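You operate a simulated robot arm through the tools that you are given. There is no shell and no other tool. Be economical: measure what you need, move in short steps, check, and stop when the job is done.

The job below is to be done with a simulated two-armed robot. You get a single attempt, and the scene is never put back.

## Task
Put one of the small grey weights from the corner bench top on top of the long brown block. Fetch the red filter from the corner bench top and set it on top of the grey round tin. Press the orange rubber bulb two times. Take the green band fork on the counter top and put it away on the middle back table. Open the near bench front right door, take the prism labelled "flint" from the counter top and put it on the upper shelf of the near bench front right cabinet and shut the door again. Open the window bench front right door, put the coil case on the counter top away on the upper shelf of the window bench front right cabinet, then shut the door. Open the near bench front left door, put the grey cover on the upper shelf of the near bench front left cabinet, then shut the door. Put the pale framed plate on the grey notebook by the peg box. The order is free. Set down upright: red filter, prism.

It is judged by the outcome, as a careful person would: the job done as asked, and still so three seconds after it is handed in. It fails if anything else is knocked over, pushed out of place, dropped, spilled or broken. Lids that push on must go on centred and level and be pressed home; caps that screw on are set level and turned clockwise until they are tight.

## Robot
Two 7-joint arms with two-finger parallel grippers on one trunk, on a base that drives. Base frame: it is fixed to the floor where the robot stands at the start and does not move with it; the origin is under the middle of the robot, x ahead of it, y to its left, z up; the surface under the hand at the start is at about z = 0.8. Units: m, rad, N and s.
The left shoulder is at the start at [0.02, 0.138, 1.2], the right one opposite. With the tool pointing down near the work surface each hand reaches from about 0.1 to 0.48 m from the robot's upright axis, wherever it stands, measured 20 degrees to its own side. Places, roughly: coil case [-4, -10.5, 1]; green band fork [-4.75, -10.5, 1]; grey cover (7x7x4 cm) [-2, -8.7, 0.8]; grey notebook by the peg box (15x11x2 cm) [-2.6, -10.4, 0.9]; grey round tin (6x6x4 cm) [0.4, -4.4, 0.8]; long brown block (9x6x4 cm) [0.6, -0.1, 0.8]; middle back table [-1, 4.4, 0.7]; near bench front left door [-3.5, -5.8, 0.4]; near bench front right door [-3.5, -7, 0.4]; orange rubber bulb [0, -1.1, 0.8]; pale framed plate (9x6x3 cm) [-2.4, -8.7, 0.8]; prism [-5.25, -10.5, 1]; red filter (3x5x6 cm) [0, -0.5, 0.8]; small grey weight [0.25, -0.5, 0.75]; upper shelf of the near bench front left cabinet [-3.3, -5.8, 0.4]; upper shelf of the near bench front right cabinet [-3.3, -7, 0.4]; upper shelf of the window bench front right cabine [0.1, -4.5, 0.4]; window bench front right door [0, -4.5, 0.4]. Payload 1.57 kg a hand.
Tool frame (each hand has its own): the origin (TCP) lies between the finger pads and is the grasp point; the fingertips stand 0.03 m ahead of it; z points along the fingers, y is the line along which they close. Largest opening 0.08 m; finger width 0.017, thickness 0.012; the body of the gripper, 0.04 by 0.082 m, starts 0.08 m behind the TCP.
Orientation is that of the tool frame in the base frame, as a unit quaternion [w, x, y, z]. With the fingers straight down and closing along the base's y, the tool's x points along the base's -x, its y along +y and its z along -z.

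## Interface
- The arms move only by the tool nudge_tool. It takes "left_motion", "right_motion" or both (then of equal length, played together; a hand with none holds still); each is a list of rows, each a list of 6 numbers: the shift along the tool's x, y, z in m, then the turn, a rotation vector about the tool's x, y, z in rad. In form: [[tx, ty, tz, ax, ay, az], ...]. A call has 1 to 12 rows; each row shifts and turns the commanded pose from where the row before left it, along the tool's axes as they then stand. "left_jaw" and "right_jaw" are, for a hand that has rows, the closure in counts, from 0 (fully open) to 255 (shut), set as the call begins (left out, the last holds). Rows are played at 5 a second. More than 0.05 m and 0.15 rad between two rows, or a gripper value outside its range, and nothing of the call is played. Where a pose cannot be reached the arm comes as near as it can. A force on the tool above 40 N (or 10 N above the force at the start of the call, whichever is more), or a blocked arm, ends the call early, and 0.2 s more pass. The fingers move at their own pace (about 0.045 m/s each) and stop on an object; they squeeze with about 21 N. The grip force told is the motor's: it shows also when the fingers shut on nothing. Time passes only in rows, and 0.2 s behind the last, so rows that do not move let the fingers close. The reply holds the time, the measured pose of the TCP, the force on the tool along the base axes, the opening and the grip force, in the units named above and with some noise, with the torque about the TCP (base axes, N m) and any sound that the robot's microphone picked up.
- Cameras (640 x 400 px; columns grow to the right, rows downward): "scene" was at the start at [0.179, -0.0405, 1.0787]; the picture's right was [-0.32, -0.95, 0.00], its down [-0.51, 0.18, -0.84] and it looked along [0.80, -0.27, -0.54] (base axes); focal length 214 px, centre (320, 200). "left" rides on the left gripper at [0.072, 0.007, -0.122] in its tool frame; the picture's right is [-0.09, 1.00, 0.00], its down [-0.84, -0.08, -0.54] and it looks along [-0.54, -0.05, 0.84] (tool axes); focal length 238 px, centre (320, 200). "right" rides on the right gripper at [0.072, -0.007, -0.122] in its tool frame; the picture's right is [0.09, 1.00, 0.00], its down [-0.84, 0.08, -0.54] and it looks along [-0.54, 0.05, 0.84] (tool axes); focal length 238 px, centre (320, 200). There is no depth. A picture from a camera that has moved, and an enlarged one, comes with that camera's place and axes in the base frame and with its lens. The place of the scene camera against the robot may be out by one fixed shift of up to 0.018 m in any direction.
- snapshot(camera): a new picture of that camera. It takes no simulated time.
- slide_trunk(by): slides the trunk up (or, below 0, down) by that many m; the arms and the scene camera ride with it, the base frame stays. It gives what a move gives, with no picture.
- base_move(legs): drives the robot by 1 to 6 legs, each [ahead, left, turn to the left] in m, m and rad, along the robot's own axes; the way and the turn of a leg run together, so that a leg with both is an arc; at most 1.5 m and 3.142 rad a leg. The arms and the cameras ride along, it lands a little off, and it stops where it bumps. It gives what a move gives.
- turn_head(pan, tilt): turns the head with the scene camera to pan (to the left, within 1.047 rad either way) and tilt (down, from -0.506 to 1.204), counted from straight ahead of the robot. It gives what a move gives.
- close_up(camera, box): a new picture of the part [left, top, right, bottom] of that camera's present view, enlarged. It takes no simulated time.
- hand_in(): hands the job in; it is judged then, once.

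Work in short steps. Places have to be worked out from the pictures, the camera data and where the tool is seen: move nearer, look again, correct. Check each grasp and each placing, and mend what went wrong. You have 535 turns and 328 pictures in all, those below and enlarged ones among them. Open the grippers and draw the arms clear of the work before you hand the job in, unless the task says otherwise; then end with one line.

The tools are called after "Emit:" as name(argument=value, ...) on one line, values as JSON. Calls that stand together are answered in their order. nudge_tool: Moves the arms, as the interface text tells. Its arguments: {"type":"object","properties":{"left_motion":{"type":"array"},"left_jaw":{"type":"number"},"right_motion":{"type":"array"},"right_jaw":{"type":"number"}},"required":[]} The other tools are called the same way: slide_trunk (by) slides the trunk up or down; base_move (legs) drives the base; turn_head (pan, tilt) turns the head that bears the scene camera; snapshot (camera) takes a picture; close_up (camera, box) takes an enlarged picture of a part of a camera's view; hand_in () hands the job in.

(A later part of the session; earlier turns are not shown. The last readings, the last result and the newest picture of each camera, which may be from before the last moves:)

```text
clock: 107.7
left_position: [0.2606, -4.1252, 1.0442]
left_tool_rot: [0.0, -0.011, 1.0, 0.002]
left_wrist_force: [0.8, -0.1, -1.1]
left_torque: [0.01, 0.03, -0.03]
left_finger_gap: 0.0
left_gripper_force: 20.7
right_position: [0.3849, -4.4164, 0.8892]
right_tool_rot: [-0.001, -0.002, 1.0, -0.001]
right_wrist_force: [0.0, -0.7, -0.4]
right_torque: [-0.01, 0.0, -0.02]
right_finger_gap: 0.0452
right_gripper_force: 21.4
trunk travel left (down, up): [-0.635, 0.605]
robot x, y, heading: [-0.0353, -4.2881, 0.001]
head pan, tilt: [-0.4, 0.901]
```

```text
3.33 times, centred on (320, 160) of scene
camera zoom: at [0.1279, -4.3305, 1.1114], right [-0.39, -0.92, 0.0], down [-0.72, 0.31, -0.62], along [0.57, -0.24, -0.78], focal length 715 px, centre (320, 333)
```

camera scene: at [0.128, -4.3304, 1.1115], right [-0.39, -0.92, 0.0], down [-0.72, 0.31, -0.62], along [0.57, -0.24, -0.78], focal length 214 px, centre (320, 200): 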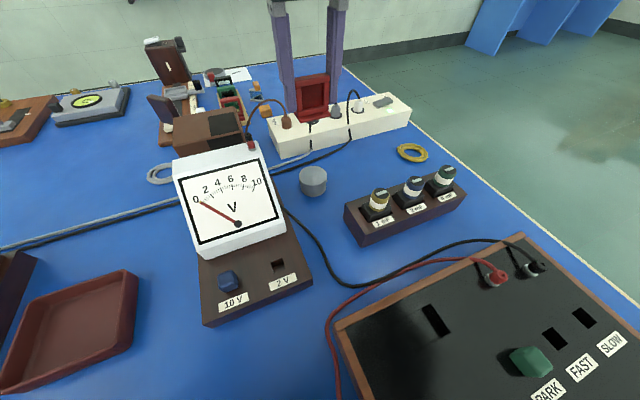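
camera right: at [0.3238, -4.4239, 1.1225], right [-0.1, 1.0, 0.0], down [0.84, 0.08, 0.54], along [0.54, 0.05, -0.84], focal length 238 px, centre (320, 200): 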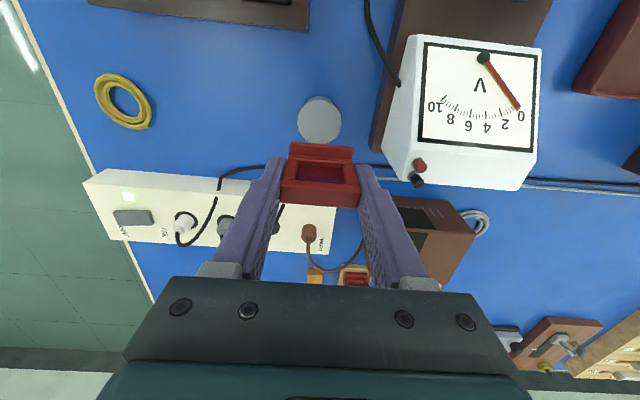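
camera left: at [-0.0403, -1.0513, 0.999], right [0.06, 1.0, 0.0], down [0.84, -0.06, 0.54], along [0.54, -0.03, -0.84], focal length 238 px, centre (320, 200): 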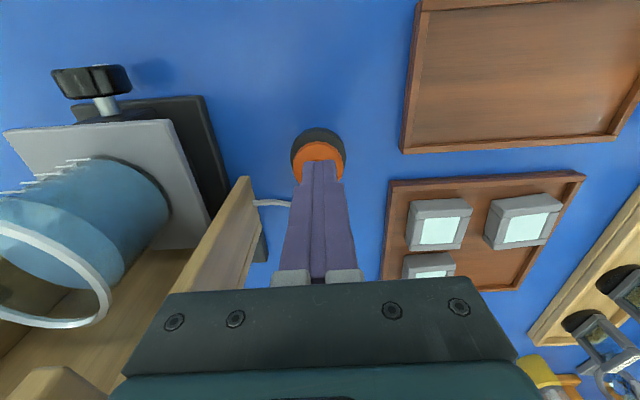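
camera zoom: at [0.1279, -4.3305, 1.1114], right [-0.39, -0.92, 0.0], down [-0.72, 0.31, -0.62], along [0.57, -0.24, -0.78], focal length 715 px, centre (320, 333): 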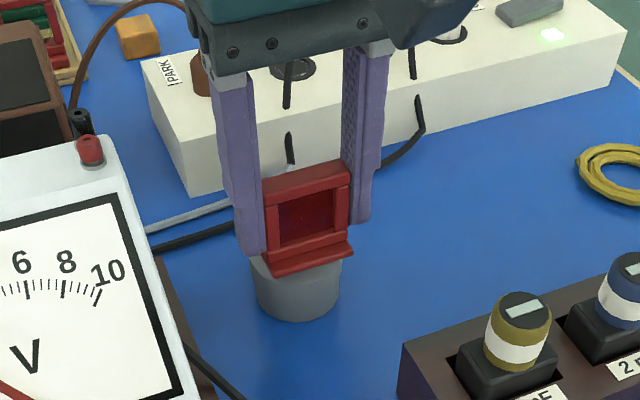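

Slightly more forward and left, then continue lowering until contact.

Emit:
nudge_tool(right_motion=[[0.004, 0.003, 0, 0, 0, 0], [0, 0, 0.002, 0, 0, 0], [0, 0, 0, 0, 0, 0]])

Emit:
nudge_tool(right_motion=[[0, 0, 0.002, 0, 0, 0], [0, 0, 0, 0, 0, 0]])

Emit:
nudge_tool(right_motion=[[0, 0, 0.002, 0, 0, 0], [0, 0, 0, 0, 0, 0]])

Emit:
close_up(camera="scene", box=[240, 100, 400, 220])

```text
clock: 108.5
left_position: [0.2603, -4.126, 1.0432]
left_tool_rot: [0.0, -0.011, 1.0, 0.001]
left_wrist_force: [-0.7, 0.9, 0.1]
left_torque: [0.01, 0.05, 0.01]
left_finger_gap: 0.0001
left_gripper_force: 21.3
right_position: [0.3833, -4.4133, 0.8881]
right_tool_rot: [-0.001, -0.002, 1.0, 0.0]
right_wrist_force: [-0.1, 0.2, 0.6]
right_torque: [0.03, -0.02, 0.0]
right_finger_gap: 0.0453
right_gripper_force: 21.0
trunk travel left (down, up): [-0.635, 0.605]
robot x, y, heading: [-0.0349, -4.29, -0.004]
head pan, tilt: [-0.4, 0.901]
```

```text
clock: 109.1
left_position: [0.2594, -4.1252, 1.0456]
left_tool_rot: [0.0, -0.012, 1.0, 0.002]
left_wrist_force: [-0.5, 0.2, -0.6]
left_torque: [-0.01, 0.0, -0.01]
left_finger_gap: 0.0002
left_gripper_force: 21.3
right_position: [0.3826, -4.4136, 0.885]
right_tool_rot: [-0.001, -0.002, 1.0, 0.0]
right_wrist_force: [-0.2, 0.4, -0.3]
right_torque: [0.01, 0.01, -0.01]
right_finger_gap: 0.0453
right_gripper_force: 20.9
trunk travel left (down, up): [-0.635, 0.605]
robot x, y, heading: [-0.0376, -4.288, -0.003]
head pan, tilt: [-0.4, 0.901]
```

```text
clock: 109.7
left_position: [0.26, -4.1254, 1.0447]
left_tool_rot: [-0.001, -0.012, 1.0, 0.001]
left_wrist_force: [0.0, 0.8, -0.7]
left_torque: [-0.01, 0.0, -0.01]
left_finger_gap: 0.0
left_gripper_force: 21.0
right_position: [0.3841, -4.4155, 0.8828]
right_tool_rot: [-0.001, -0.002, 1.0, 0.0]
right_wrist_force: [0.4, 0.1, -0.2]
right_torque: [0.0, 0.05, 0.02]
right_finger_gap: 0.045
right_gripper_force: 21.2
trunk travel left (down, up): [-0.635, 0.605]
robot x, y, heading: [-0.0358, -4.2879, -0.001]
head pan, tilt: [-0.4, 0.901]
```

```text
3.33 times, centred on (320, 160) of scene
camera zoom: at [0.1279, -4.3305, 1.1114], right [-0.39, -0.92, 0.0], down [-0.72, 0.31, -0.62], along [0.57, -0.24, -0.78], focal length 715 px, centre (320, 333)
```

zoom: 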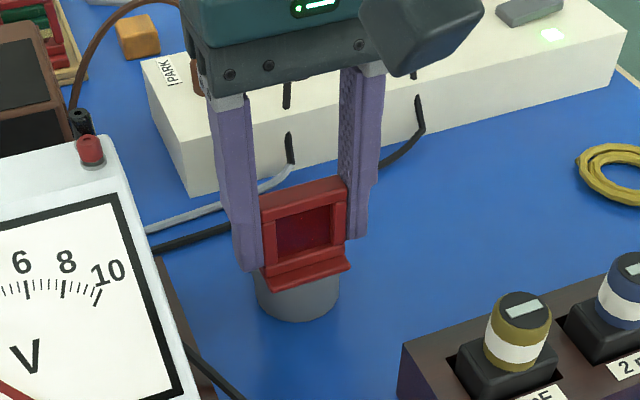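

Working out the tin's ellipse (its centre near row 241), the original placing was nearer right. I rise 6 mm, go back 11 mm, and look closely.

Emit:
nudge_tool(right_motion=[[0, 0, -0.006, 0, 0, 0], [-0.006, 0, 0, 0, 0, 0], [-0.005, -0.001, 0, 0, 0, 0], [0, 0, 0, 0, 0, 0]])

Emit:
close_up(camera="scene", box=[285, 140, 355, 210])

Emit:
close_up(camera="right", box=[220, 80, 420, 230])

```text
clock: 110.7
left_position: [0.2591, -4.1255, 1.0443]
left_tool_rot: [-0.001, -0.011, 1.0, 0.002]
left_wrist_force: [-0.6, -0.2, 0.0]
left_torque: [0.01, 0.03, 0.0]
left_finger_gap: 0.0
left_gripper_force: 20.9
right_position: [0.3934, -4.4164, 0.8886]
right_tool_rot: [0.0, -0.002, 1.0, 0.0]
right_wrist_force: [0.3, -0.4, -0.7]
right_torque: [-0.01, -0.02, 0.04]
right_finger_gap: 0.0456
right_gripper_force: 20.6
trunk travel left (down, up): [-0.635, 0.605]
robot x, y, heading: [-0.0358, -4.2928, -0.003]
head pan, tilt: [-0.4, 0.901]
```

```text
5.71 times, centred on (320, 175) of scene
camera zoom: at [0.1279, -4.3305, 1.1114], right [-0.39, -0.92, 0.0], down [-0.72, 0.31, -0.62], along [0.57, -0.24, -0.78], focal length 1226 px, centre (320, 343)
```

zoom: 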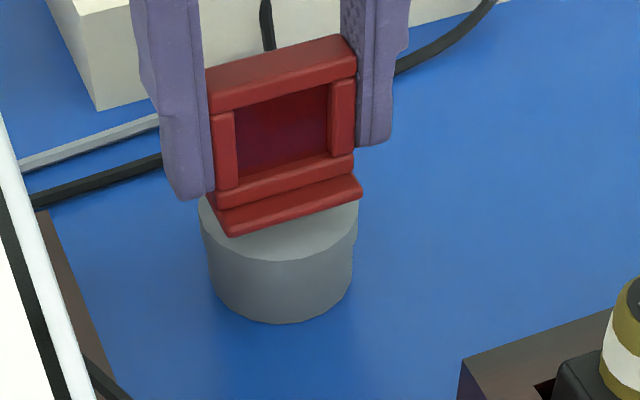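

```text
2.67 times, centred on (320, 155) of right
camera zoom: at [0.3215, -4.422, 1.0112], right [-0.1, 1.0, 0.0], down [0.84, 0.08, 0.54], along [0.54, 0.05, -0.84], focal length 636 px, centre (320, 320)
```

zoom: 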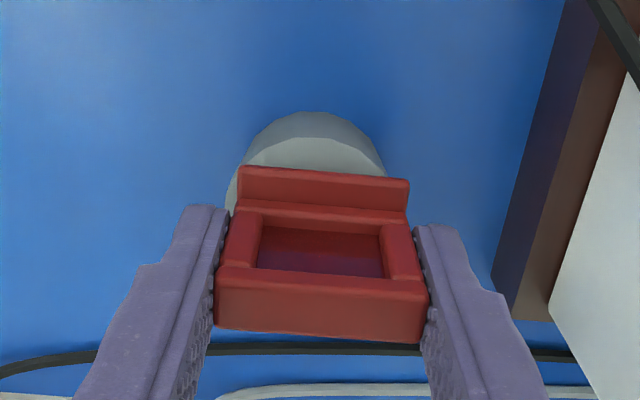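

Now well centred on the tin. I descend in 2 mm steps until contact.

Emit:
nudge_tool(right_motion=[[0, -0.001, 0.003, 0, 0, 0], [0, 0, 0.003, 0, 0, 0], [0, 0, 0, 0, 0, 0]])

Emit:
nudge_tool(right_motion=[[0, 0, 0.002, 0, 0, 0], [0, 0, 0, 0, 0, 0]])

Emit:
nudge_tool(right_motion=[[0, 0, 0.002, 0, 0, 0], [0, 0, 0, 0, 0, 0]])

Emit:
close_up(camera="scene", box=[285, 140, 355, 210])

```text
clock: 111.5
left_position: [0.2581, -4.1258, 1.0438]
left_tool_rot: [0.0, -0.011, 1.0, 0.002]
left_wrist_force: [0.8, 0.0, -1.1]
left_torque: [0.01, 0.01, 0.04]
left_finger_gap: 0.0002
left_gripper_force: 21.2
right_position: [0.3926, -4.4164, 0.8824]
right_tool_rot: [0.0, -0.002, 1.0, 0.0]
right_wrist_force: [0.8, -0.4, -0.7]
right_torque: [0.06, 0.01, 0.01]
right_finger_gap: 0.0453
right_gripper_force: 20.5
trunk travel left (down, up): [-0.635, 0.605]
robot x, y, heading: [-0.0356, -4.289, -0.001]
head pan, tilt: [-0.4, 0.901]
```

```text
clock: 112.1
left_position: [0.2598, -4.1259, 1.0451]
left_tool_rot: [0.0, -0.011, 1.0, 0.002]
left_wrist_force: [0.4, -0.1, 0.9]
left_torque: [-0.03, 0.0, 0.01]
left_finger_gap: 0.0
left_gripper_force: 20.9
right_position: [0.3924, -4.4167, 0.882]
right_tool_rot: [-0.001, -0.002, 1.0, 0.0]
right_wrist_force: [-0.2, -0.9, -0.6]
right_torque: [0.0, 0.0, 0.0]
right_finger_gap: 0.0454
right_gripper_force: 21.4
trunk travel left (down, up): [-0.635, 0.605]
robot x, y, heading: [-0.0376, -4.29, -0.0]
head pan, tilt: [-0.4, 0.901]
```

```text
clock: 112.7
left_position: [0.2607, -4.1258, 1.0441]
left_tool_rot: [0.0, -0.011, 1.0, 0.001]
left_wrist_force: [-0.2, 0.1, 0.1]
left_torque: [0.0, 0.0, -0.01]
left_finger_gap: 0.0
left_gripper_force: 21.0
right_position: [0.3934, -4.4185, 0.8806]
right_tool_rot: [0.0, -0.001, 1.0, 0.0]
right_wrist_force: [-0.2, -0.6, -0.4]
right_torque: [-0.01, 0.0, 0.0]
right_finger_gap: 0.0454
right_gripper_force: 20.9
trunk travel left (down, up): [-0.635, 0.605]
robot x, y, heading: [-0.0334, -4.2881, 0.003]
head pan, tilt: [-0.4, 0.901]
```

```text
5.71 times, centred on (320, 175) of scene
camera zoom: at [0.1279, -4.3305, 1.1114], right [-0.39, -0.92, 0.0], down [-0.72, 0.31, -0.62], along [0.57, -0.24, -0.78], focal length 1226 px, centre (320, 343)
```

zoom: 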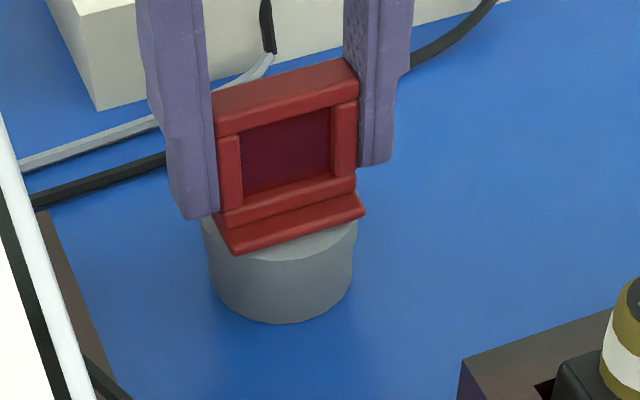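

Still no contact force; continue down in small steps.

Emit:
nudge_tool(right_motion=[[0, 0, 0.002, 0, 0, 0], [0, 0, 0.002, 0, 0, 0], [0, 0, 0, 0, 0, 0]])

Emit:
nudge_tool(right_motion=[[0, 0, 0.002, 0, 0, 0], [0, 0, 0, 0, 0, 0]])

Emit:
nudge_tool(right_motion=[[0, 0, 0.002, 0, 0, 0], [0, 0, 0, 0, 0, 0]])

Emit:
close_up(camera="scene", box=[285, 140, 355, 210])

```text
clock: 113.5
left_position: [0.2604, -4.1258, 1.0442]
left_tool_rot: [0.0, -0.012, 1.0, 0.002]
left_wrist_force: [-0.3, -0.2, 0.2]
left_torque: [-0.04, -0.01, 0.04]
left_finger_gap: 0.0001
left_gripper_force: 21.0
right_position: [0.3939, -4.4171, 0.8769]
right_tool_rot: [-0.001, -0.002, 1.0, 0.0]
right_wrist_force: [-5.7, 0.0, 16.5]
right_torque: [-0.02, 0.34, 0.01]
right_finger_gap: 0.0452
right_gripper_force: 21.1
trunk travel left (down, up): [-0.635, 0.605]
robot x, y, heading: [-0.0329, -4.2883, 0.0]
head pan, tilt: [-0.4, 0.901]
```

```text
clock: 114.1
left_position: [0.2612, -4.1262, 1.0442]
left_tool_rot: [-0.001, -0.011, 1.0, 0.002]
left_wrist_force: [0.5, -0.1, -0.1]
left_torque: [-0.03, 0.01, 0.03]
left_finger_gap: 0.0
left_gripper_force: 21.1
right_position: [0.396, -4.416, 0.8742]
right_tool_rot: [0.002, -0.003, 1.0, 0.001]
right_wrist_force: [-1.1, 2.4, 17.4]
right_torque: [0.09, -0.13, -0.01]
right_finger_gap: 0.0454
right_gripper_force: 21.3
trunk travel left (down, up): [-0.635, 0.605]
robot x, y, heading: [-0.0325, -4.2892, -0.002]
head pan, tilt: [-0.4, 0.901]
```

```text
clock: 114.7
left_position: [0.2618, -4.1265, 1.0446]
left_tool_rot: [0.001, -0.012, 1.0, 0.002]
left_wrist_force: [0.0, -0.2, 0.2]
left_torque: [-0.01, -0.03, 0.03]
left_finger_gap: 0.0
left_gripper_force: 21.5
right_position: [0.3959, -4.4164, 0.8731]
right_tool_rot: [0.001, -0.002, 1.0, 0.001]
right_wrist_force: [0.6, 2.5, 16.7]
right_torque: [0.22, -0.11, 0.04]
right_finger_gap: 0.0455
right_gripper_force: 21.0
trunk travel left (down, up): [-0.635, 0.605]
robot x, y, heading: [-0.0368, -4.2925, -0.0]
head pan, tilt: [-0.4, 0.901]
```

```text
5.71 times, centred on (320, 175) of scene
camera zoom: at [0.1292, -4.3304, 1.1117], right [-0.39, -0.92, 0.0], down [-0.72, 0.31, -0.62], along [0.57, -0.24, -0.78], focal length 1226 px, centre (320, 343)
```

zoom: 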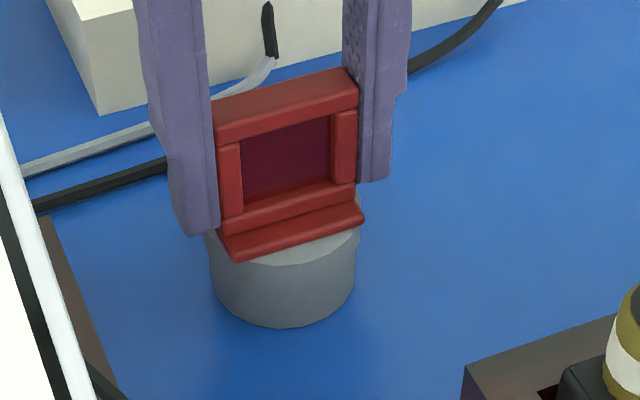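

Contact is firm. I ease up 1 mm, open the jaws a little, then rise.

Emit:
nudge_tool(right_motion=[[0, 0, -0.001, 0, 0, 0], [0, 0, 0, 0, 0, 0]])

Emit:
nudge_tool(right_motion=[[0, 0, 0, 0, 0, 0], [0, 0, 0, 0, 0, 0], [0, 0, 0, 0, 0, 0]], right_jaw=75)

Emit:
nudge_tool(right_motion=[[0, 0, -0.01, 0, 0, 0], [0, 0, -0.03, 0, 0, 0], [0, 0, -0.04, 0, 0, 0], [0, 0, -0.04, 0, 0, 0]])

Emit:
close_up(camera="scene", box=[285, 140, 355, 210])

```text
clock: 115.3
left_position: [0.2624, -4.1255, 1.0443]
left_tool_rot: [0.0, -0.011, 1.0, 0.001]
left_wrist_force: [0.7, -0.1, 1.1]
left_torque: [0.03, -0.02, 0.01]
left_finger_gap: 0.0
left_gripper_force: 21.0
right_position: [0.3951, -4.417, 0.872]
right_tool_rot: [0.0, -0.002, 1.0, 0.0]
right_wrist_force: [2.6, 1.7, 9.3]
right_torque: [0.09, -0.13, 0.01]
right_finger_gap: 0.0455
right_gripper_force: 20.6
trunk travel left (down, up): [-0.635, 0.605]
robot x, y, heading: [-0.0374, -4.2893, 0.003]
head pan, tilt: [-0.4, 0.901]
```

```text
clock: 116.1
left_position: [0.2601, -4.1257, 1.0436]
left_tool_rot: [-0.001, -0.011, 1.0, 0.002]
left_wrist_force: [-0.2, 0.8, 0.5]
left_torque: [0.0, 0.05, 0.0]
left_finger_gap: 0.0002
left_gripper_force: 21.3
right_position: [0.3932, -4.4172, 0.8723]
right_tool_rot: [-0.001, -0.002, 1.0, 0.0]
right_wrist_force: [-0.1, -0.3, 0.0]
right_torque: [-0.02, 0.01, -0.01]
right_finger_gap: 0.0565
right_gripper_force: 0.0
trunk travel left (down, up): [-0.635, 0.605]
robot x, y, heading: [-0.0359, -4.288, -0.005]
head pan, tilt: [-0.4, 0.901]
```

```text
clock: 117.1
left_position: [0.2603, -4.1254, 1.0438]
left_tool_rot: [0.0, -0.011, 1.0, 0.002]
left_wrist_force: [1.0, 1.0, 0.1]
left_torque: [0.03, 0.01, 0.03]
left_finger_gap: 0.0001
left_gripper_force: 20.8
right_position: [0.3935, -4.4179, 0.9944]
right_tool_rot: [-0.001, -0.002, 1.0, 0.0]
right_wrist_force: [0.1, 0.0, -0.8]
right_torque: [0.01, 0.01, 0.03]
right_finger_gap: 0.0565
right_gripper_force: 0.0
trunk travel left (down, up): [-0.635, 0.605]
robot x, y, heading: [-0.0368, -4.2905, -0.002]
head pan, tilt: [-0.4, 0.901]
```

```text
5.71 times, centred on (320, 175) of scene
camera zoom: at [0.128, -4.3305, 1.1114], right [-0.39, -0.92, 0.0], down [-0.72, 0.31, -0.62], along [0.57, -0.24, -0.78], focal length 1226 px, centre (320, 343)
```

zoom: 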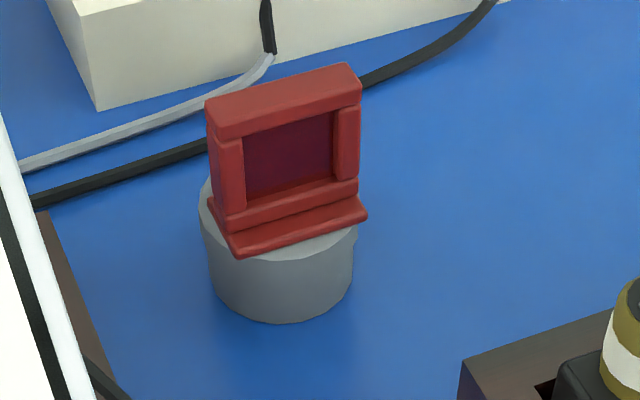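

The red filter stands on the tin. I raise the trunk and back out over the instruments.

Emit:
slide_trunk(by=0.11)

Emit:
base_move(legs=[[-0.8, 0, 0]])

Emit:
slide_trunk(by=-0.5)

Emit:
turn_head(pan=0, tilt=0.3)

Emit:
snapshot(camera="scene")

```text
clock: 118.5
left_position: [0.2593, -4.1257, 1.1549]
left_tool_rot: [0.0, -0.012, 1.0, 0.001]
left_wrist_force: [0.3, -0.3, 0.5]
left_torque: [-0.04, 0.0, -0.01]
left_finger_gap: 0.0
left_gripper_force: 20.8
right_position: [0.3938, -4.4181, 1.105]
right_tool_rot: [-0.001, -0.002, 1.0, -0.001]
right_wrist_force: [-1.0, -0.2, -0.1]
right_torque: [0.02, 0.01, 0.01]
right_finger_gap: 0.0565
right_gripper_force: 0.1
trunk travel left (down, up): [-0.745, 0.495]
robot x, y, heading: [-0.0339, -4.29, -0.002]
head pan, tilt: [-0.4, 0.901]
```

```text
clock: 122.8
left_position: [-0.5514, -4.1233, 1.1548]
left_tool_rot: [0.0, -0.007, 1.0, 0.002]
left_wrist_force: [0.7, 0.2, 0.3]
left_torque: [-0.02, -0.01, 0.01]
left_finger_gap: 0.0002
left_gripper_force: 21.2
right_position: [-0.4195, -4.4167, 1.1047]
right_tool_rot: [0.001, 0.002, 1.0, 0.001]
right_wrist_force: [-0.4, 0.3, 1.7]
right_torque: [0.05, 0.0, 0.0]
right_finger_gap: 0.0565
right_gripper_force: 0.1
trunk travel left (down, up): [-0.745, 0.495]
robot x, y, heading: [-0.8494, -4.2831, -0.007]
head pan, tilt: [-0.4, 0.901]
```

```text
refused: -0.5 is not a number from -0.4 to 0.4
```

```text
clock: 123.8
left_position: [-0.5523, -4.1244, 1.1539]
left_tool_rot: [0.0, -0.008, 1.0, 0.002]
left_wrist_force: [-0.4, -0.7, 0.1]
left_torque: [-0.01, -0.04, 0.04]
left_finger_gap: 0.0
left_gripper_force: 20.7
right_position: [-0.4185, -4.4167, 1.1043]
right_tool_rot: [0.001, 0.001, 1.0, 0.001]
right_wrist_force: [0.1, 0.3, 0.9]
right_torque: [0.0, -0.01, -0.02]
right_finger_gap: 0.0565
right_gripper_force: 0.0
trunk travel left (down, up): [-0.745, 0.495]
robot x, y, heading: [-0.8514, -4.2861, -0.007]
head pan, tilt: [0.0, 0.3]
```

```text
275 pictures are left
camera scene: at [-0.6609, -4.2982, 1.2736], right [-0.01, -1.0, 0.0], down [-0.3, 0.0, -0.95], along [0.95, -0.01, -0.3], focal length 214 px, centre (320, 200)
```

scene: 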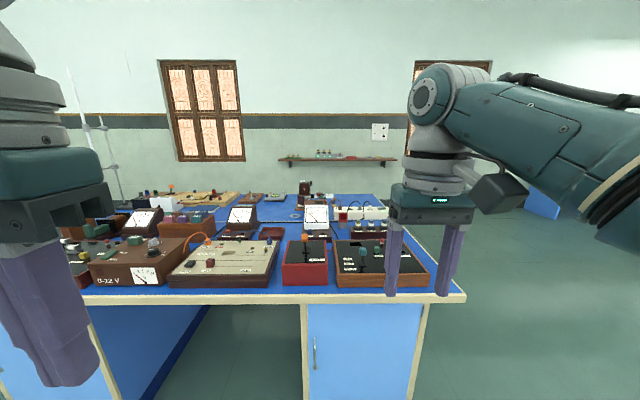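

I lower the trunk by 0.4 and then 0.15, to get the shoulders low for the door handle.

Emit:
slide_trunk(by=-0.4)

Emit:
slide_trunk(by=-0.1)

Emit:
nudge_tool(right_motion=[[0, 0, 0, 0, -0.14, 0], [0, 0, 0, 0, -0.14, 0], [0, 0, 0, 0, -0.14, 0], [0, 0, 0, 0, -0.14, 0], [0, 0, 0, 0, -0.14, 0], [0, 0, 0, 0, -0.14, 0], [0, 0, 0, 0, -0.14, 0], [0, 0, 0, 0, -0.14, 0], [0, 0, 0, 0, -0.14, 0], [0, 0, 0, 0, -0.14, 0], [0, 0, 0, 0, -0.14, 0]], right_jaw=0)

Emit:
snapshot(camera="scene")

```text
clock: 127.7
left_position: [-0.5508, -4.1236, 0.7538]
left_tool_rot: [0.0, -0.008, 1.0, 0.002]
left_wrist_force: [0.0, -0.3, 0.1]
left_torque: [-0.03, 0.02, -0.03]
left_finger_gap: 0.0
left_gripper_force: 21.1
right_position: [-0.4193, -4.416, 0.7046]
right_tool_rot: [0.001, 0.0, 1.0, 0.001]
right_wrist_force: [0.7, -0.1, -1.1]
right_torque: [0.0, 0.01, -0.01]
right_finger_gap: 0.0563
right_gripper_force: 0.0
trunk travel left (down, up): [-0.345, 0.895]
robot x, y, heading: [-0.8491, -4.2832, -0.01]
head pan, tilt: [0.0, 0.3]
```

```text
clock: 129.0
left_position: [-0.5521, -4.1234, 0.6543]
left_tool_rot: [0.0, -0.008, 1.0, 0.001]
left_wrist_force: [-0.2, -0.4, -0.6]
left_torque: [0.02, 0.01, 0.01]
left_finger_gap: 0.0
left_gripper_force: 21.0
right_position: [-0.4188, -4.4163, 0.6047]
right_tool_rot: [0.0, 0.001, 1.0, 0.0]
right_wrist_force: [0.6, -0.5, -0.1]
right_torque: [0.0, 0.01, -0.03]
right_finger_gap: 0.0567
right_gripper_force: 0.0
trunk travel left (down, up): [-0.245, 0.995]
robot x, y, heading: [-0.848, -4.2852, -0.008]
head pan, tilt: [0.0, 0.3]
```

```text
clock: 131.4
left_position: [-0.5522, -4.1218, 0.6545]
left_tool_rot: [0.001, -0.008, 1.0, 0.003]
left_wrist_force: [-0.2, 0.3, 0.1]
left_torque: [-0.02, 0.04, 0.01]
left_finger_gap: 0.0
left_gripper_force: 20.7
right_position: [-0.4204, -4.4143, 0.602]
right_tool_rot: [0.695, 0.002, 0.719, 0.0]
right_wrist_force: [0.5, 0.3, -0.5]
right_torque: [-0.02, -0.03, -0.04]
right_finger_gap: 0.0799
right_gripper_force: 0.0
trunk travel left (down, up): [-0.245, 0.995]
robot x, y, heading: [-0.8484, -4.2828, -0.008]
head pan, tilt: [0.0, 0.3]
```

```text
274 pictures are left
camera scene: at [-0.6611, -4.2967, 0.7737], right [-0.01, -1.0, 0.0], down [-0.3, 0.0, -0.96], along [0.96, -0.01, -0.3], focal length 214 px, centre (320, 200)
```

scene: 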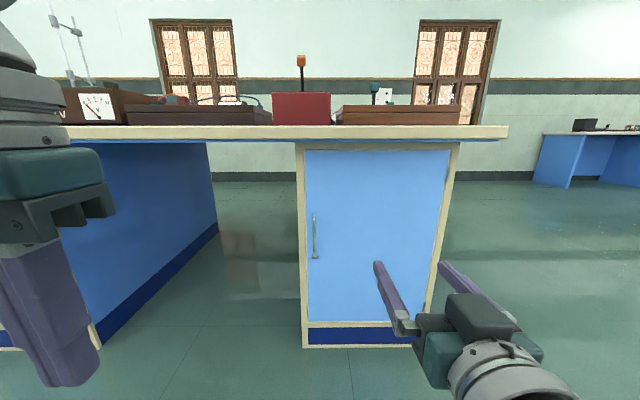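

The hand can point forward. Handle estimated at (-0.04, -4.28, 0.455). I lower the right hand and shift the base left and forward to line up.

Emit:
nudge_tool(right_motion=[[0.05, 0, 0, 0, 0, 0], [0.05, 0, 0, 0, 0, 0], [0.047, 0, 0, 0, -0.02, 0], [0, 0, 0, 0, 0, 0]])

Emit:
base_move(legs=[[0.22, 0.135, 0.008]])

Emit:
snapshot(camera="right")

Emit:
snapshot(camera="scene")

```text
clock: 132.4
left_position: [-0.5543, -4.1244, 0.6543]
left_tool_rot: [-0.001, -0.008, 1.0, 0.002]
left_wrist_force: [0.1, -0.7, 0.5]
left_torque: [0.0, -0.03, 0.03]
left_finger_gap: 0.0
left_gripper_force: 21.5
right_position: [-0.4237, -4.4144, 0.4567]
right_tool_rot: [0.703, 0.002, 0.711, -0.001]
right_wrist_force: [-0.2, -0.4, 0.5]
right_torque: [0.01, -0.06, 0.0]
right_finger_gap: 0.08
right_gripper_force: 0.0
trunk travel left (down, up): [-0.245, 0.995]
robot x, y, heading: [-0.8476, -4.287, -0.01]
head pan, tilt: [0.0, 0.3]
```

```text
clock: 134.3
left_position: [-0.3312, -3.9851, 0.6548]
left_tool_rot: [-0.001, -0.013, 1.0, 0.001]
left_wrist_force: [0.2, -0.4, 0.5]
left_torque: [-0.01, -0.02, 0.02]
left_finger_gap: 0.0002
left_gripper_force: 21.1
right_position: [-0.1982, -4.2746, 0.4557]
right_tool_rot: [0.703, -0.002, 0.711, 0.002]
right_wrist_force: [-0.6, 0.2, 0.3]
right_torque: [0.03, 0.0, -0.01]
right_finger_gap: 0.08
right_gripper_force: 0.1
trunk travel left (down, up): [-0.245, 0.995]
robot x, y, heading: [-0.6265, -4.151, 0.004]
head pan, tilt: [0.0, 0.3]
```

```text
273 pictures are left
camera right: at [-0.3208, -4.2827, 0.387], right [-0.01, 1.0, -0.09], down [-0.53, 0.07, 0.84], along [0.85, 0.05, 0.53], focal length 238 px, centre (320, 200)
```

right: 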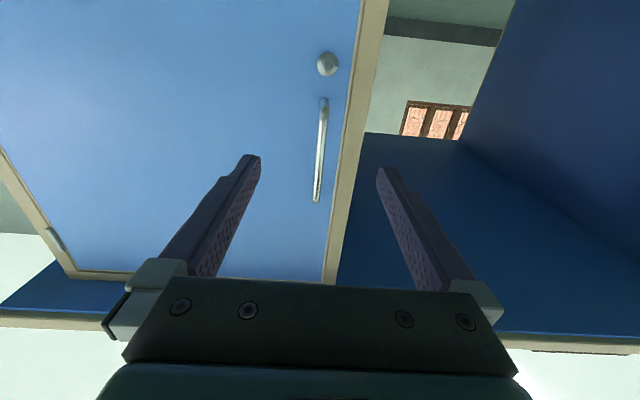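

```text
272 pictures are left
camera scene: at [-0.4389, -4.1604, 0.7737], right [0.0, -1.0, 0.0], down [-0.3, 0.0, -0.96], along [0.96, 0.0, -0.3], focal length 214 px, centre (320, 200)
```

scene: 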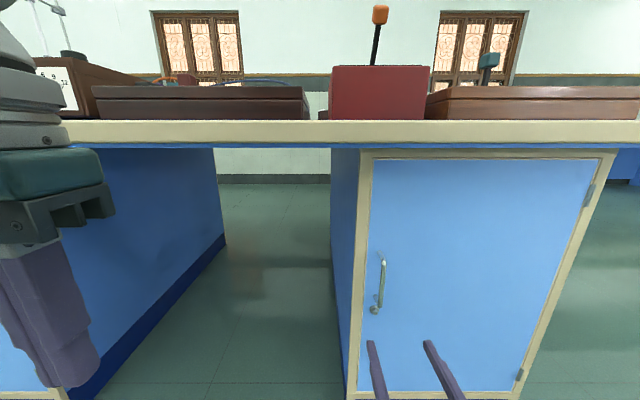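

Triangulated handle bar middle at about (-0.07, -4.274, 0.48). I raise the hand 2 cm, and drive 0.10 forward.

Emit:
nudge_tool(right_motion=[[-0.02, 0.002, 0, 0, 0, 0], [0, 0, 0, 0, 0, 0]])

Emit:
base_move(legs=[[0.09, 0, 0]])

Emit:
snapshot(camera="right")

Emit:
close_up(camera="scene", box=[320, 200, 480, 400])

```text
clock: 134.9
left_position: [-0.3303, -3.9832, 0.6531]
left_tool_rot: [0.0, -0.012, 1.0, 0.001]
left_wrist_force: [-0.7, -0.1, 0.4]
left_torque: [-0.03, 0.02, 0.0]
left_finger_gap: 0.0
left_gripper_force: 21.1
right_position: [-0.1943, -4.2799, 0.4777]
right_tool_rot: [0.704, -0.006, 0.71, -0.003]
right_wrist_force: [0.2, 0.0, 0.1]
right_torque: [-0.03, 0.01, -0.01]
right_finger_gap: 0.08
right_gripper_force: 0.0
trunk travel left (down, up): [-0.245, 0.995]
robot x, y, heading: [-0.6288, -4.1448, -0.002]
head pan, tilt: [0.0, 0.3]
```

```text
clock: 136.0
left_position: [-0.2415, -3.9848, 0.6542]
left_tool_rot: [-0.001, -0.012, 1.0, 0.002]
left_wrist_force: [0.3, -0.3, 1.1]
left_torque: [0.03, 0.05, 0.01]
left_finger_gap: 0.0
left_gripper_force: 21.0
right_position: [-0.108, -4.2806, 0.4749]
right_tool_rot: [0.702, -0.007, 0.712, -0.003]
right_wrist_force: [1.5, 0.2, 0.2]
right_torque: [0.02, 0.01, -0.01]
right_finger_gap: 0.08
right_gripper_force: 0.1
trunk travel left (down, up): [-0.245, 0.995]
robot x, y, heading: [-0.5366, -4.1457, 0.002]
head pan, tilt: [0.0, 0.3]
```

```text
271 pictures are left
camera right: at [-0.2307, -4.2878, 0.4051], right [-0.01, 0.99, -0.11], down [-0.53, 0.09, 0.84], along [0.85, 0.06, 0.53], focal length 238 px, centre (320, 200)
```

right: 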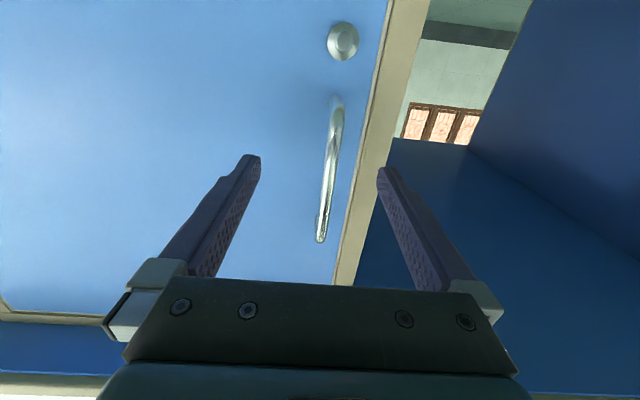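

```text
2.00 times, centred on (400, 300) of scene
camera zoom: at [-0.3482, -4.1603, 0.7737], right [0.0, -1.0, 0.0], down [-0.3, 0.0, -0.96], along [0.96, 0.0, -0.3], focal length 429 px, centre (160, 0)
```

zoom: 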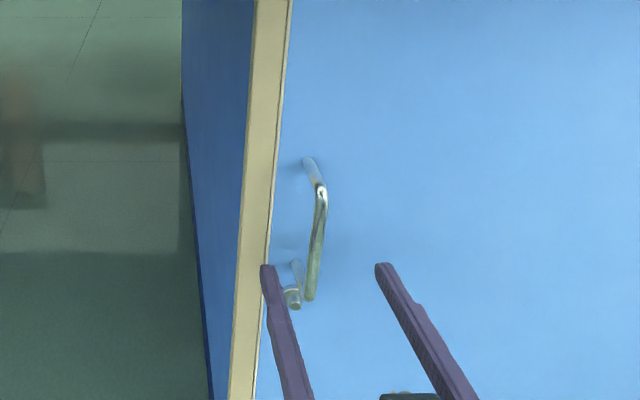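

The bar is between the fingers ahead, x≈-0.06. I advance 4 cm and close on it.

Emit:
nudge_tool(right_motion=[[0, 0.002, 0.015, 0, 0, 0], [0, 0.002, 0.015, 0, 0, 0], [0, 0.001, 0.01, 0, 0, 0], [0, 0, 0, 0, 0, 0]])

Emit:
snapshot(camera="right")

```text
clock: 137.0
left_position: [-0.2415, -3.9847, 0.6529]
left_tool_rot: [-0.001, -0.013, 1.0, 0.002]
left_wrist_force: [-0.3, -0.1, -0.1]
left_torque: [0.05, -0.01, -0.03]
left_finger_gap: 0.0
left_gripper_force: 20.8
right_position: [-0.0687, -4.2757, 0.477]
right_tool_rot: [0.702, -0.007, 0.712, -0.003]
right_wrist_force: [-1.2, 0.8, 0.8]
right_torque: [0.0, -0.03, 0.0]
right_finger_gap: 0.0799
right_gripper_force: 0.1
right hand out of reach, approached as far as the arm can: row 3
trunk travel left (down, up): [-0.245, 0.995]
robot x, y, heading: [-0.5355, -4.1486, -0.001]
head pan, tilt: [0.0, 0.3]
```

```text
269 pictures are left
camera right: at [-0.1925, -4.2833, 0.408], right [-0.01, 0.99, -0.11], down [-0.53, 0.09, 0.84], along [0.85, 0.06, 0.53], focal length 238 px, centre (320, 200)
```

right: 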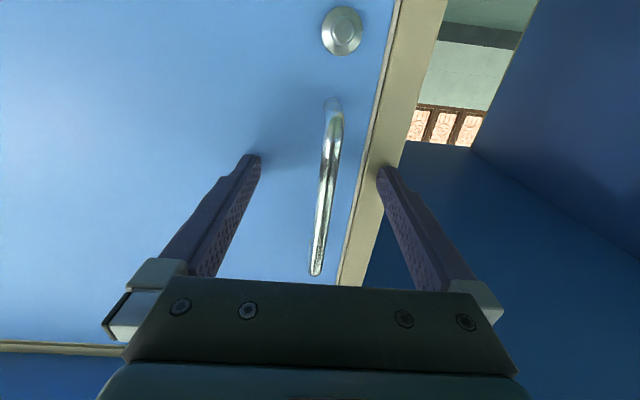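

Reach about at its limit but the bar lies between the pads. I close on it.

Emit:
nudge_tool(right_motion=[[0, 0, 0, 0, 0, 0], [0, 0, 0, 0, 0, 0], [0, 0, 0, 0, 0, 0], [0, 0, 0, 0, 0, 0], [0, 0, 0, 0, 0, 0]], right_jaw=255)

Emit:
close_up(camera="scene", box=[320, 200, 480, 400])

```text
clock: 138.2
left_position: [-0.2414, -3.9824, 0.6541]
left_tool_rot: [-0.001, -0.012, 1.0, 0.002]
left_wrist_force: [-0.8, -0.8, -0.2]
left_torque: [-0.03, 0.04, 0.02]
left_finger_gap: 0.0
left_gripper_force: 20.7
right_position: [-0.0697, -4.2723, 0.4769]
right_tool_rot: [0.702, -0.007, 0.712, -0.002]
right_wrist_force: [-2.0, 5.0, 1.6]
right_torque: [0.3, 0.04, 0.02]
right_finger_gap: 0.0098
right_gripper_force: 21.7
trunk travel left (down, up): [-0.245, 0.995]
robot x, y, heading: [-0.5379, -4.1506, -0.006]
head pan, tilt: [0.0, 0.3]
```

```text
2.00 times, centred on (400, 300) of scene
camera zoom: at [-0.3482, -4.1588, 0.7737], right [0.0, -1.0, 0.0], down [-0.3, 0.0, -0.96], along [0.96, 0.0, -0.3], focal length 429 px, centre (160, 0)
```

zoom: 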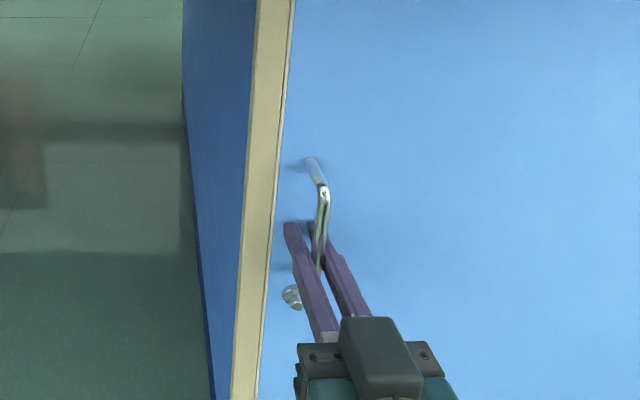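

The bar is gripped (10 mm). I pull the door by driving back with a slight shift right, following the arc.

Emit:
base_move(legs=[[-0.08, -0.007, 0], [-0.07, -0.018, 0]])

Emit:
snapshot(camera="scene")

```text
clock: 139.9
left_position: [-0.386, -4.0181, 0.6532]
left_tool_rot: [0.001, -0.011, 1.0, -0.002]
left_wrist_force: [-1.1, -0.4, -0.8]
left_torque: [0.06, 0.0, 0.03]
left_finger_gap: 0.0001
left_gripper_force: 21.2
right_position: [-0.2173, -4.3122, 0.4792]
right_tool_rot: [0.702, -0.006, 0.712, -0.007]
right_wrist_force: [12.3, -25.5, -10.7]
right_torque: [0.49, 0.45, 0.11]
right_finger_gap: 0.0098
right_gripper_force: 27.7
trunk travel left (down, up): [-0.245, 0.995]
robot x, y, heading: [-0.6863, -4.1751, 0.001]
head pan, tilt: [0.0, 0.3]
```

```text
267 pictures are left
camera scene: at [-0.4953, -4.1931, 0.7741], right [0.0, -1.0, 0.01], down [-0.29, -0.01, -0.96], along [0.96, 0.0, -0.29], focal length 214 px, centre (320, 200)
```

scene: 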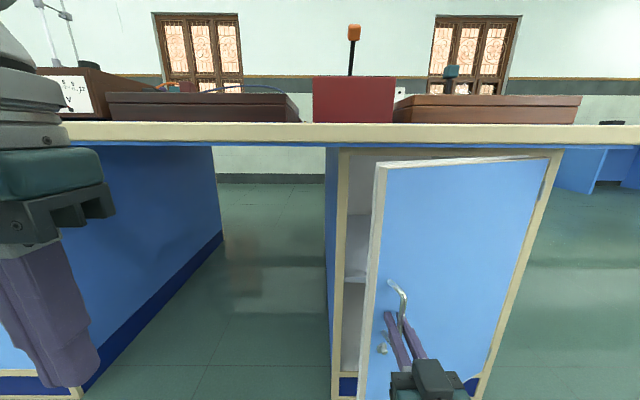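

The door is open about 20°. I release the bar, back the hand off, and will then push the door wide from its inner side.

Emit:
nudge_tool(right_motion=[[0, 0, 0, 0, 0, 0], [0, 0, 0, 0, 0, 0], [0, 0, 0, 0, 0, 0]], right_jaw=100)

Emit:
base_move(legs=[[-0.1, 0, 0]])

Emit:
snapshot(camera="scene")

```text
clock: 140.7
left_position: [-0.3906, -4.0098, 0.654]
left_tool_rot: [-0.002, -0.01, 1.0, 0.002]
left_wrist_force: [-1.0, 0.1, -0.6]
left_torque: [-0.02, 0.03, 0.03]
left_finger_gap: 0.0002
left_gripper_force: 21.0
right_position: [-0.2194, -4.3026, 0.4771]
right_tool_rot: [0.702, -0.003, 0.713, -0.006]
right_wrist_force: [0.2, -0.4, 0.0]
right_torque: [0.03, 0.05, 0.01]
right_finger_gap: 0.049
right_gripper_force: 0.1
trunk travel left (down, up): [-0.245, 0.995]
robot x, y, heading: [-0.684, -4.1739, -0.001]
head pan, tilt: [0.0, 0.3]
```

```text
clock: 141.8
left_position: [-0.4891, -4.01, 0.6546]
left_tool_rot: [0.0, -0.012, 1.0, 0.002]
left_wrist_force: [0.4, 0.4, -0.4]
left_torque: [0.01, 0.02, 0.03]
left_finger_gap: 0.0
left_gripper_force: 20.9
right_position: [-0.3195, -4.3024, 0.4756]
right_tool_rot: [0.701, -0.006, 0.713, -0.005]
right_wrist_force: [-0.6, 0.1, -0.1]
right_torque: [-0.02, 0.0, 0.0]
right_finger_gap: 0.0483
right_gripper_force: 0.1
trunk travel left (down, up): [-0.245, 0.995]
robot x, y, heading: [-0.7878, -4.178, 0.001]
head pan, tilt: [0.0, 0.3]
```

```text
266 pictures are left
camera scene: at [-0.5972, -4.1852, 0.7738], right [0.0, -1.0, 0.0], down [-0.3, 0.0, -0.96], along [0.96, 0.0, -0.3], focal length 214 px, centre (320, 200)
```

scene: 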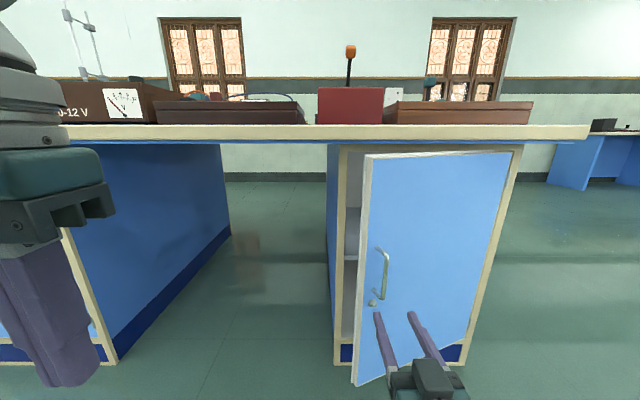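

The door holds. I close the jaws, step left, go forward to reach behind the door's free edge.

Emit:
nudge_tool(right_motion=[[0, 0, 0, 0, 0, 0], [0, 0, 0, 0, 0, 0]], right_jaw=255)

Emit:
base_move(legs=[[0, 0.13, 0], [0.21, 0, 0]])

Emit:
snapshot(camera="scene")

```text
clock: 142.4
left_position: [-0.4909, -4.0095, 0.6536]
left_tool_rot: [0.0, -0.012, 1.0, 0.002]
left_wrist_force: [0.0, -0.2, 0.1]
left_torque: [0.0, -0.05, -0.03]
left_finger_gap: 0.0
left_gripper_force: 21.2
right_position: [-0.32, -4.3032, 0.4769]
right_tool_rot: [0.701, -0.006, 0.713, -0.004]
right_wrist_force: [0.1, 0.3, 0.1]
right_torque: [-0.01, 0.01, 0.02]
right_finger_gap: 0.0002
right_gripper_force: 2.2
trunk travel left (down, up): [-0.245, 0.995]
robot x, y, heading: [-0.7861, -4.1703, -0.001]
head pan, tilt: [0.0, 0.3]
```

```text
clock: 144.9
left_position: [-0.2825, -3.8808, 0.6539]
left_tool_rot: [0.0, -0.012, 1.0, 0.001]
left_wrist_force: [0.4, 1.4, 0.7]
left_torque: [-0.01, 0.02, -0.04]
left_finger_gap: 0.0
left_gripper_force: 20.9
right_position: [-0.1115, -4.1746, 0.4763]
right_tool_rot: [0.701, -0.006, 0.713, -0.004]
right_wrist_force: [0.0, 0.5, 0.6]
right_torque: [-0.02, 0.01, 0.0]
right_finger_gap: 0.0002
right_gripper_force: 20.4
trunk travel left (down, up): [-0.245, 0.995]
robot x, y, heading: [-0.577, -4.0445, -0.0]
head pan, tilt: [0.0, 0.3]
```

```text
265 pictures are left
camera scene: at [-0.3897, -4.0566, 0.7737], right [0.0, -1.0, 0.0], down [-0.3, 0.0, -0.96], along [0.96, 0.0, -0.3], focal length 214 px, centre (320, 200)
```

scene: 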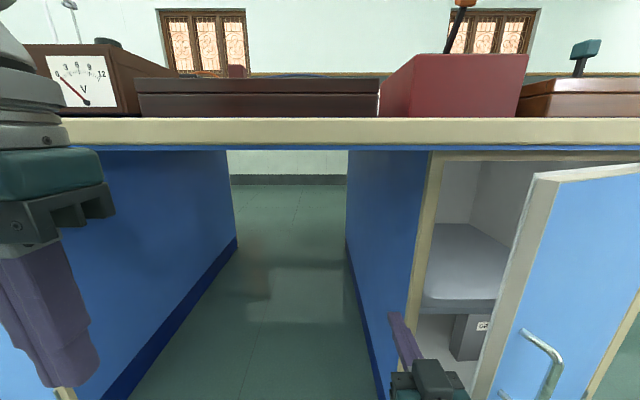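

I see the inside shelf. Now I strafe right to push the door further open.

Emit:
base_move(legs=[[0, -0.2, 0]])

Emit:
snapshot(camera="scene")

```text
clock: 146.1
left_position: [-0.2818, -3.9714, 0.6532]
left_tool_rot: [-0.002, -0.013, 1.0, 0.001]
left_wrist_force: [0.2, -0.4, 0.1]
left_torque: [0.01, 0.02, -0.02]
left_finger_gap: 0.0
left_gripper_force: 21.0
right_position: [-0.1141, -4.25, 0.4758]
right_tool_rot: [0.7, -0.013, 0.714, 0.006]
right_wrist_force: [-0.2, 1.8, 0.4]
right_torque: [0.01, 0.0, -0.03]
right_finger_gap: 0.0
right_gripper_force: 21.7
trunk travel left (down, up): [-0.245, 0.995]
robot x, y, heading: [-0.5776, -4.1334, -0.001]
head pan, tilt: [0.0, 0.3]
stopped in leg 1: the force on the tool passed its limit at 54 N (the readings are from after the stop); the commanded pose is now the measured one
```

```text
264 pictures are left
camera scene: at [-0.3901, -4.1458, 0.7736], right [0.0, -1.0, 0.0], down [-0.3, 0.0, -0.96], along [0.96, 0.0, -0.3], focal length 214 px, centre (320, 200)
```

scene: 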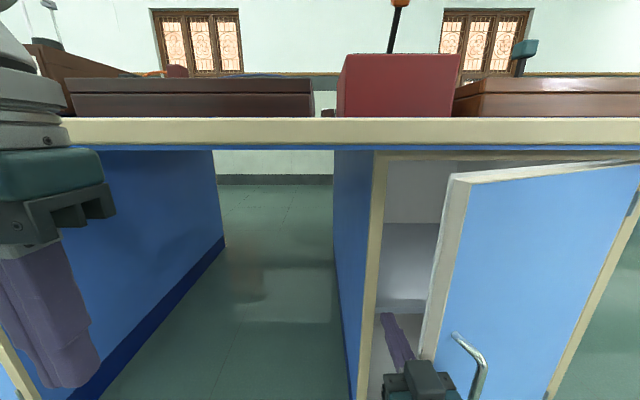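

Force limit tripped on contact. I push more gently with the arm, in slow small steps.

Emit:
nudge_tool(right_motion=[[0, -0.01, 0, 0, 0, 0], [0, -0.01, 0, 0, 0, 0], [0, -0.012, 0, 0, 0, 0], [0, -0.015, 0, 0, 0, 0], [0, -0.015, 0, 0, 0, 0], [0, -0.015, 0, 0, 0, 0], [0, -0.015, 0, 0, 0, 0], [0, -0.015, 0, 0, 0, 0], [0, -0.015, 0, 0, 0, 0], [0, -0.015, 0, 0, 0, 0]])

Emit:
snapshot(camera="scene")

```text
clock: 146.8
left_position: [-0.2843, -3.9635, 0.6539]
left_tool_rot: [-0.001, -0.012, 1.0, 0.004]
left_wrist_force: [-0.6, 0.4, -0.4]
left_torque: [0.04, -0.02, -0.02]
left_finger_gap: 0.0
left_gripper_force: 20.8
right_position: [-0.1159, -4.2504, 0.4765]
right_tool_rot: [0.701, -0.018, 0.713, 0.017]
right_wrist_force: [-8.8, 24.7, 4.5]
right_torque: [0.11, 0.37, -1.72]
right_finger_gap: 0.0
right_gripper_force: 21.0
trunk travel left (down, up): [-0.245, 0.995]
robot x, y, heading: [-0.5766, -4.1322, 0.002]
head pan, tilt: [0.0, 0.3]
stopped in row 3 (right hand): the force on the tool passed its limit at 45 N (the readings are from after the stop); the commanded pose is now the measured one
```

```text
263 pictures are left
camera scene: at [-0.3918, -4.1387, 0.7733], right [0.0, -1.0, -0.01], down [-0.3, 0.0, -0.95], along [0.95, 0.0, -0.3], focal length 214 px, centre (320, 200)
```

scene: 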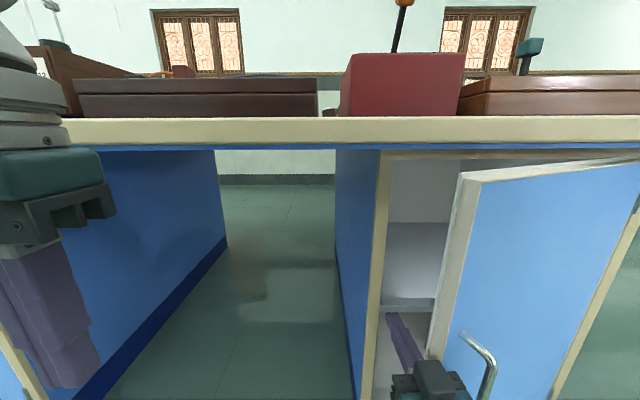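

Pushing end-on jams against the door's edge. I step back left, yaw the hand to the right so that the fingers can hook behind the door, and look.

Emit:
nudge_tool(right_motion=[[0, 0.03, 0, 0, 0, 0], [0, 0.035, 0, 0, 0, 0], [0, 0, 0, 0.14, 0, 0], [0, 0, 0, 0.14, 0, 0], [0, 0, 0, 0.14, 0, 0], [0, 0, 0, 0.14, 0, 0], [0, 0, 0, 0.14, 0, 0], [0, 0, 0, 0.14, 0, 0], [0, 0, 0, 0.14, 0, 0], [0, 0, 0, 0, 0, 0]])

Emit:
snapshot(camera="scene")

```text
clock: 149.2
left_position: [-0.2819, -3.9706, 0.6545]
left_tool_rot: [0.0, -0.012, 1.0, 0.001]
left_wrist_force: [1.0, 0.2, -0.9]
left_torque: [0.0, 0.01, 0.03]
left_finger_gap: 0.0
left_gripper_force: 20.9
right_position: [-0.1335, -4.2724, 0.5301]
right_tool_rot: [0.679, 0.186, 0.671, -0.232]
right_wrist_force: [0.0, 0.5, -0.5]
right_torque: [-0.02, -0.02, 0.0]
right_finger_gap: 0.0
right_gripper_force: 21.1
right hand out of reach, approached as far as the arm can: row 2, 3, 4, 5, 6, 7, 8, 9
trunk travel left (down, up): [-0.245, 0.995]
robot x, y, heading: [-0.5763, -4.1345, 0.004]
head pan, tilt: [0.0, 0.3]
stopped in row 10 (right hand): the arm was blocked; the commanded pose is now the measured one
```

```text
262 pictures are left
camera scene: at [-0.3894, -4.1453, 0.7737], right [0.0, -1.0, 0.0], down [-0.3, 0.0, -0.96], along [0.96, 0.0, -0.3], focal length 214 px, centre (320, 200)
```

scene: 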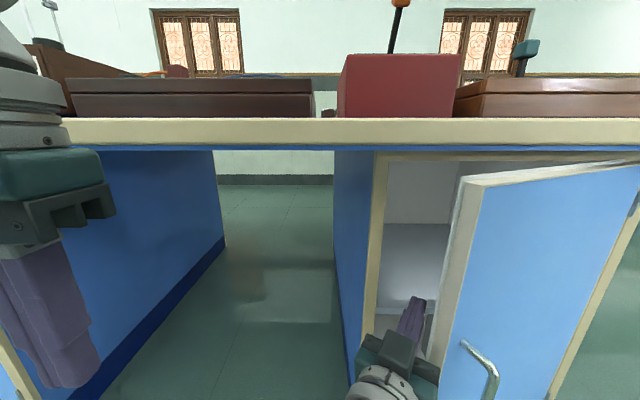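

The fingers are yawed 34° and reach behind the door's edge. I drive back to pull it open.

Emit:
base_move(legs=[[-0.1, -0.03, 0]])

Emit:
snapshot(camera="scene")

```text
clock: 150.3
left_position: [-0.3825, -3.9993, 0.6555]
left_tool_rot: [-0.001, -0.012, 1.0, 0.002]
left_wrist_force: [-0.3, -0.2, -0.3]
left_torque: [-0.03, -0.03, -0.04]
left_finger_gap: 0.0
left_gripper_force: 21.4
right_position: [-0.2349, -4.3, 0.5314]
right_tool_rot: [0.68, 0.183, 0.672, -0.229]
right_wrist_force: [-0.8, -0.7, 0.0]
right_torque: [0.01, 0.0, -0.01]
right_finger_gap: 0.0
right_gripper_force: 20.7
trunk travel left (down, up): [-0.245, 0.995]
robot x, y, heading: [-0.6777, -4.1654, 0.004]
head pan, tilt: [0.0, 0.3]
```

```text
261 pictures are left
camera scene: at [-0.4894, -4.1744, 0.7738], right [0.0, -1.0, 0.0], down [-0.3, 0.0, -0.96], along [0.96, 0.0, -0.3], focal length 214 px, centre (320, 200)
```

scene: 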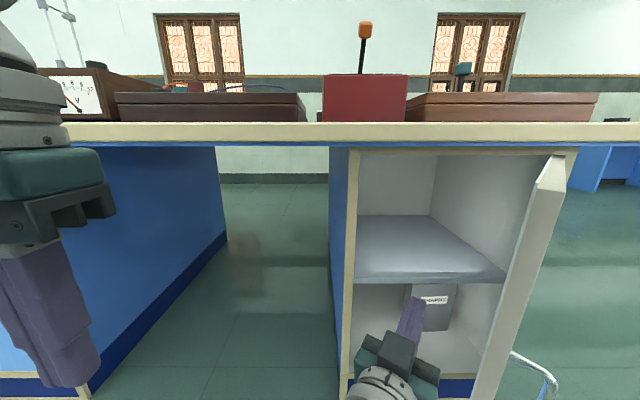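

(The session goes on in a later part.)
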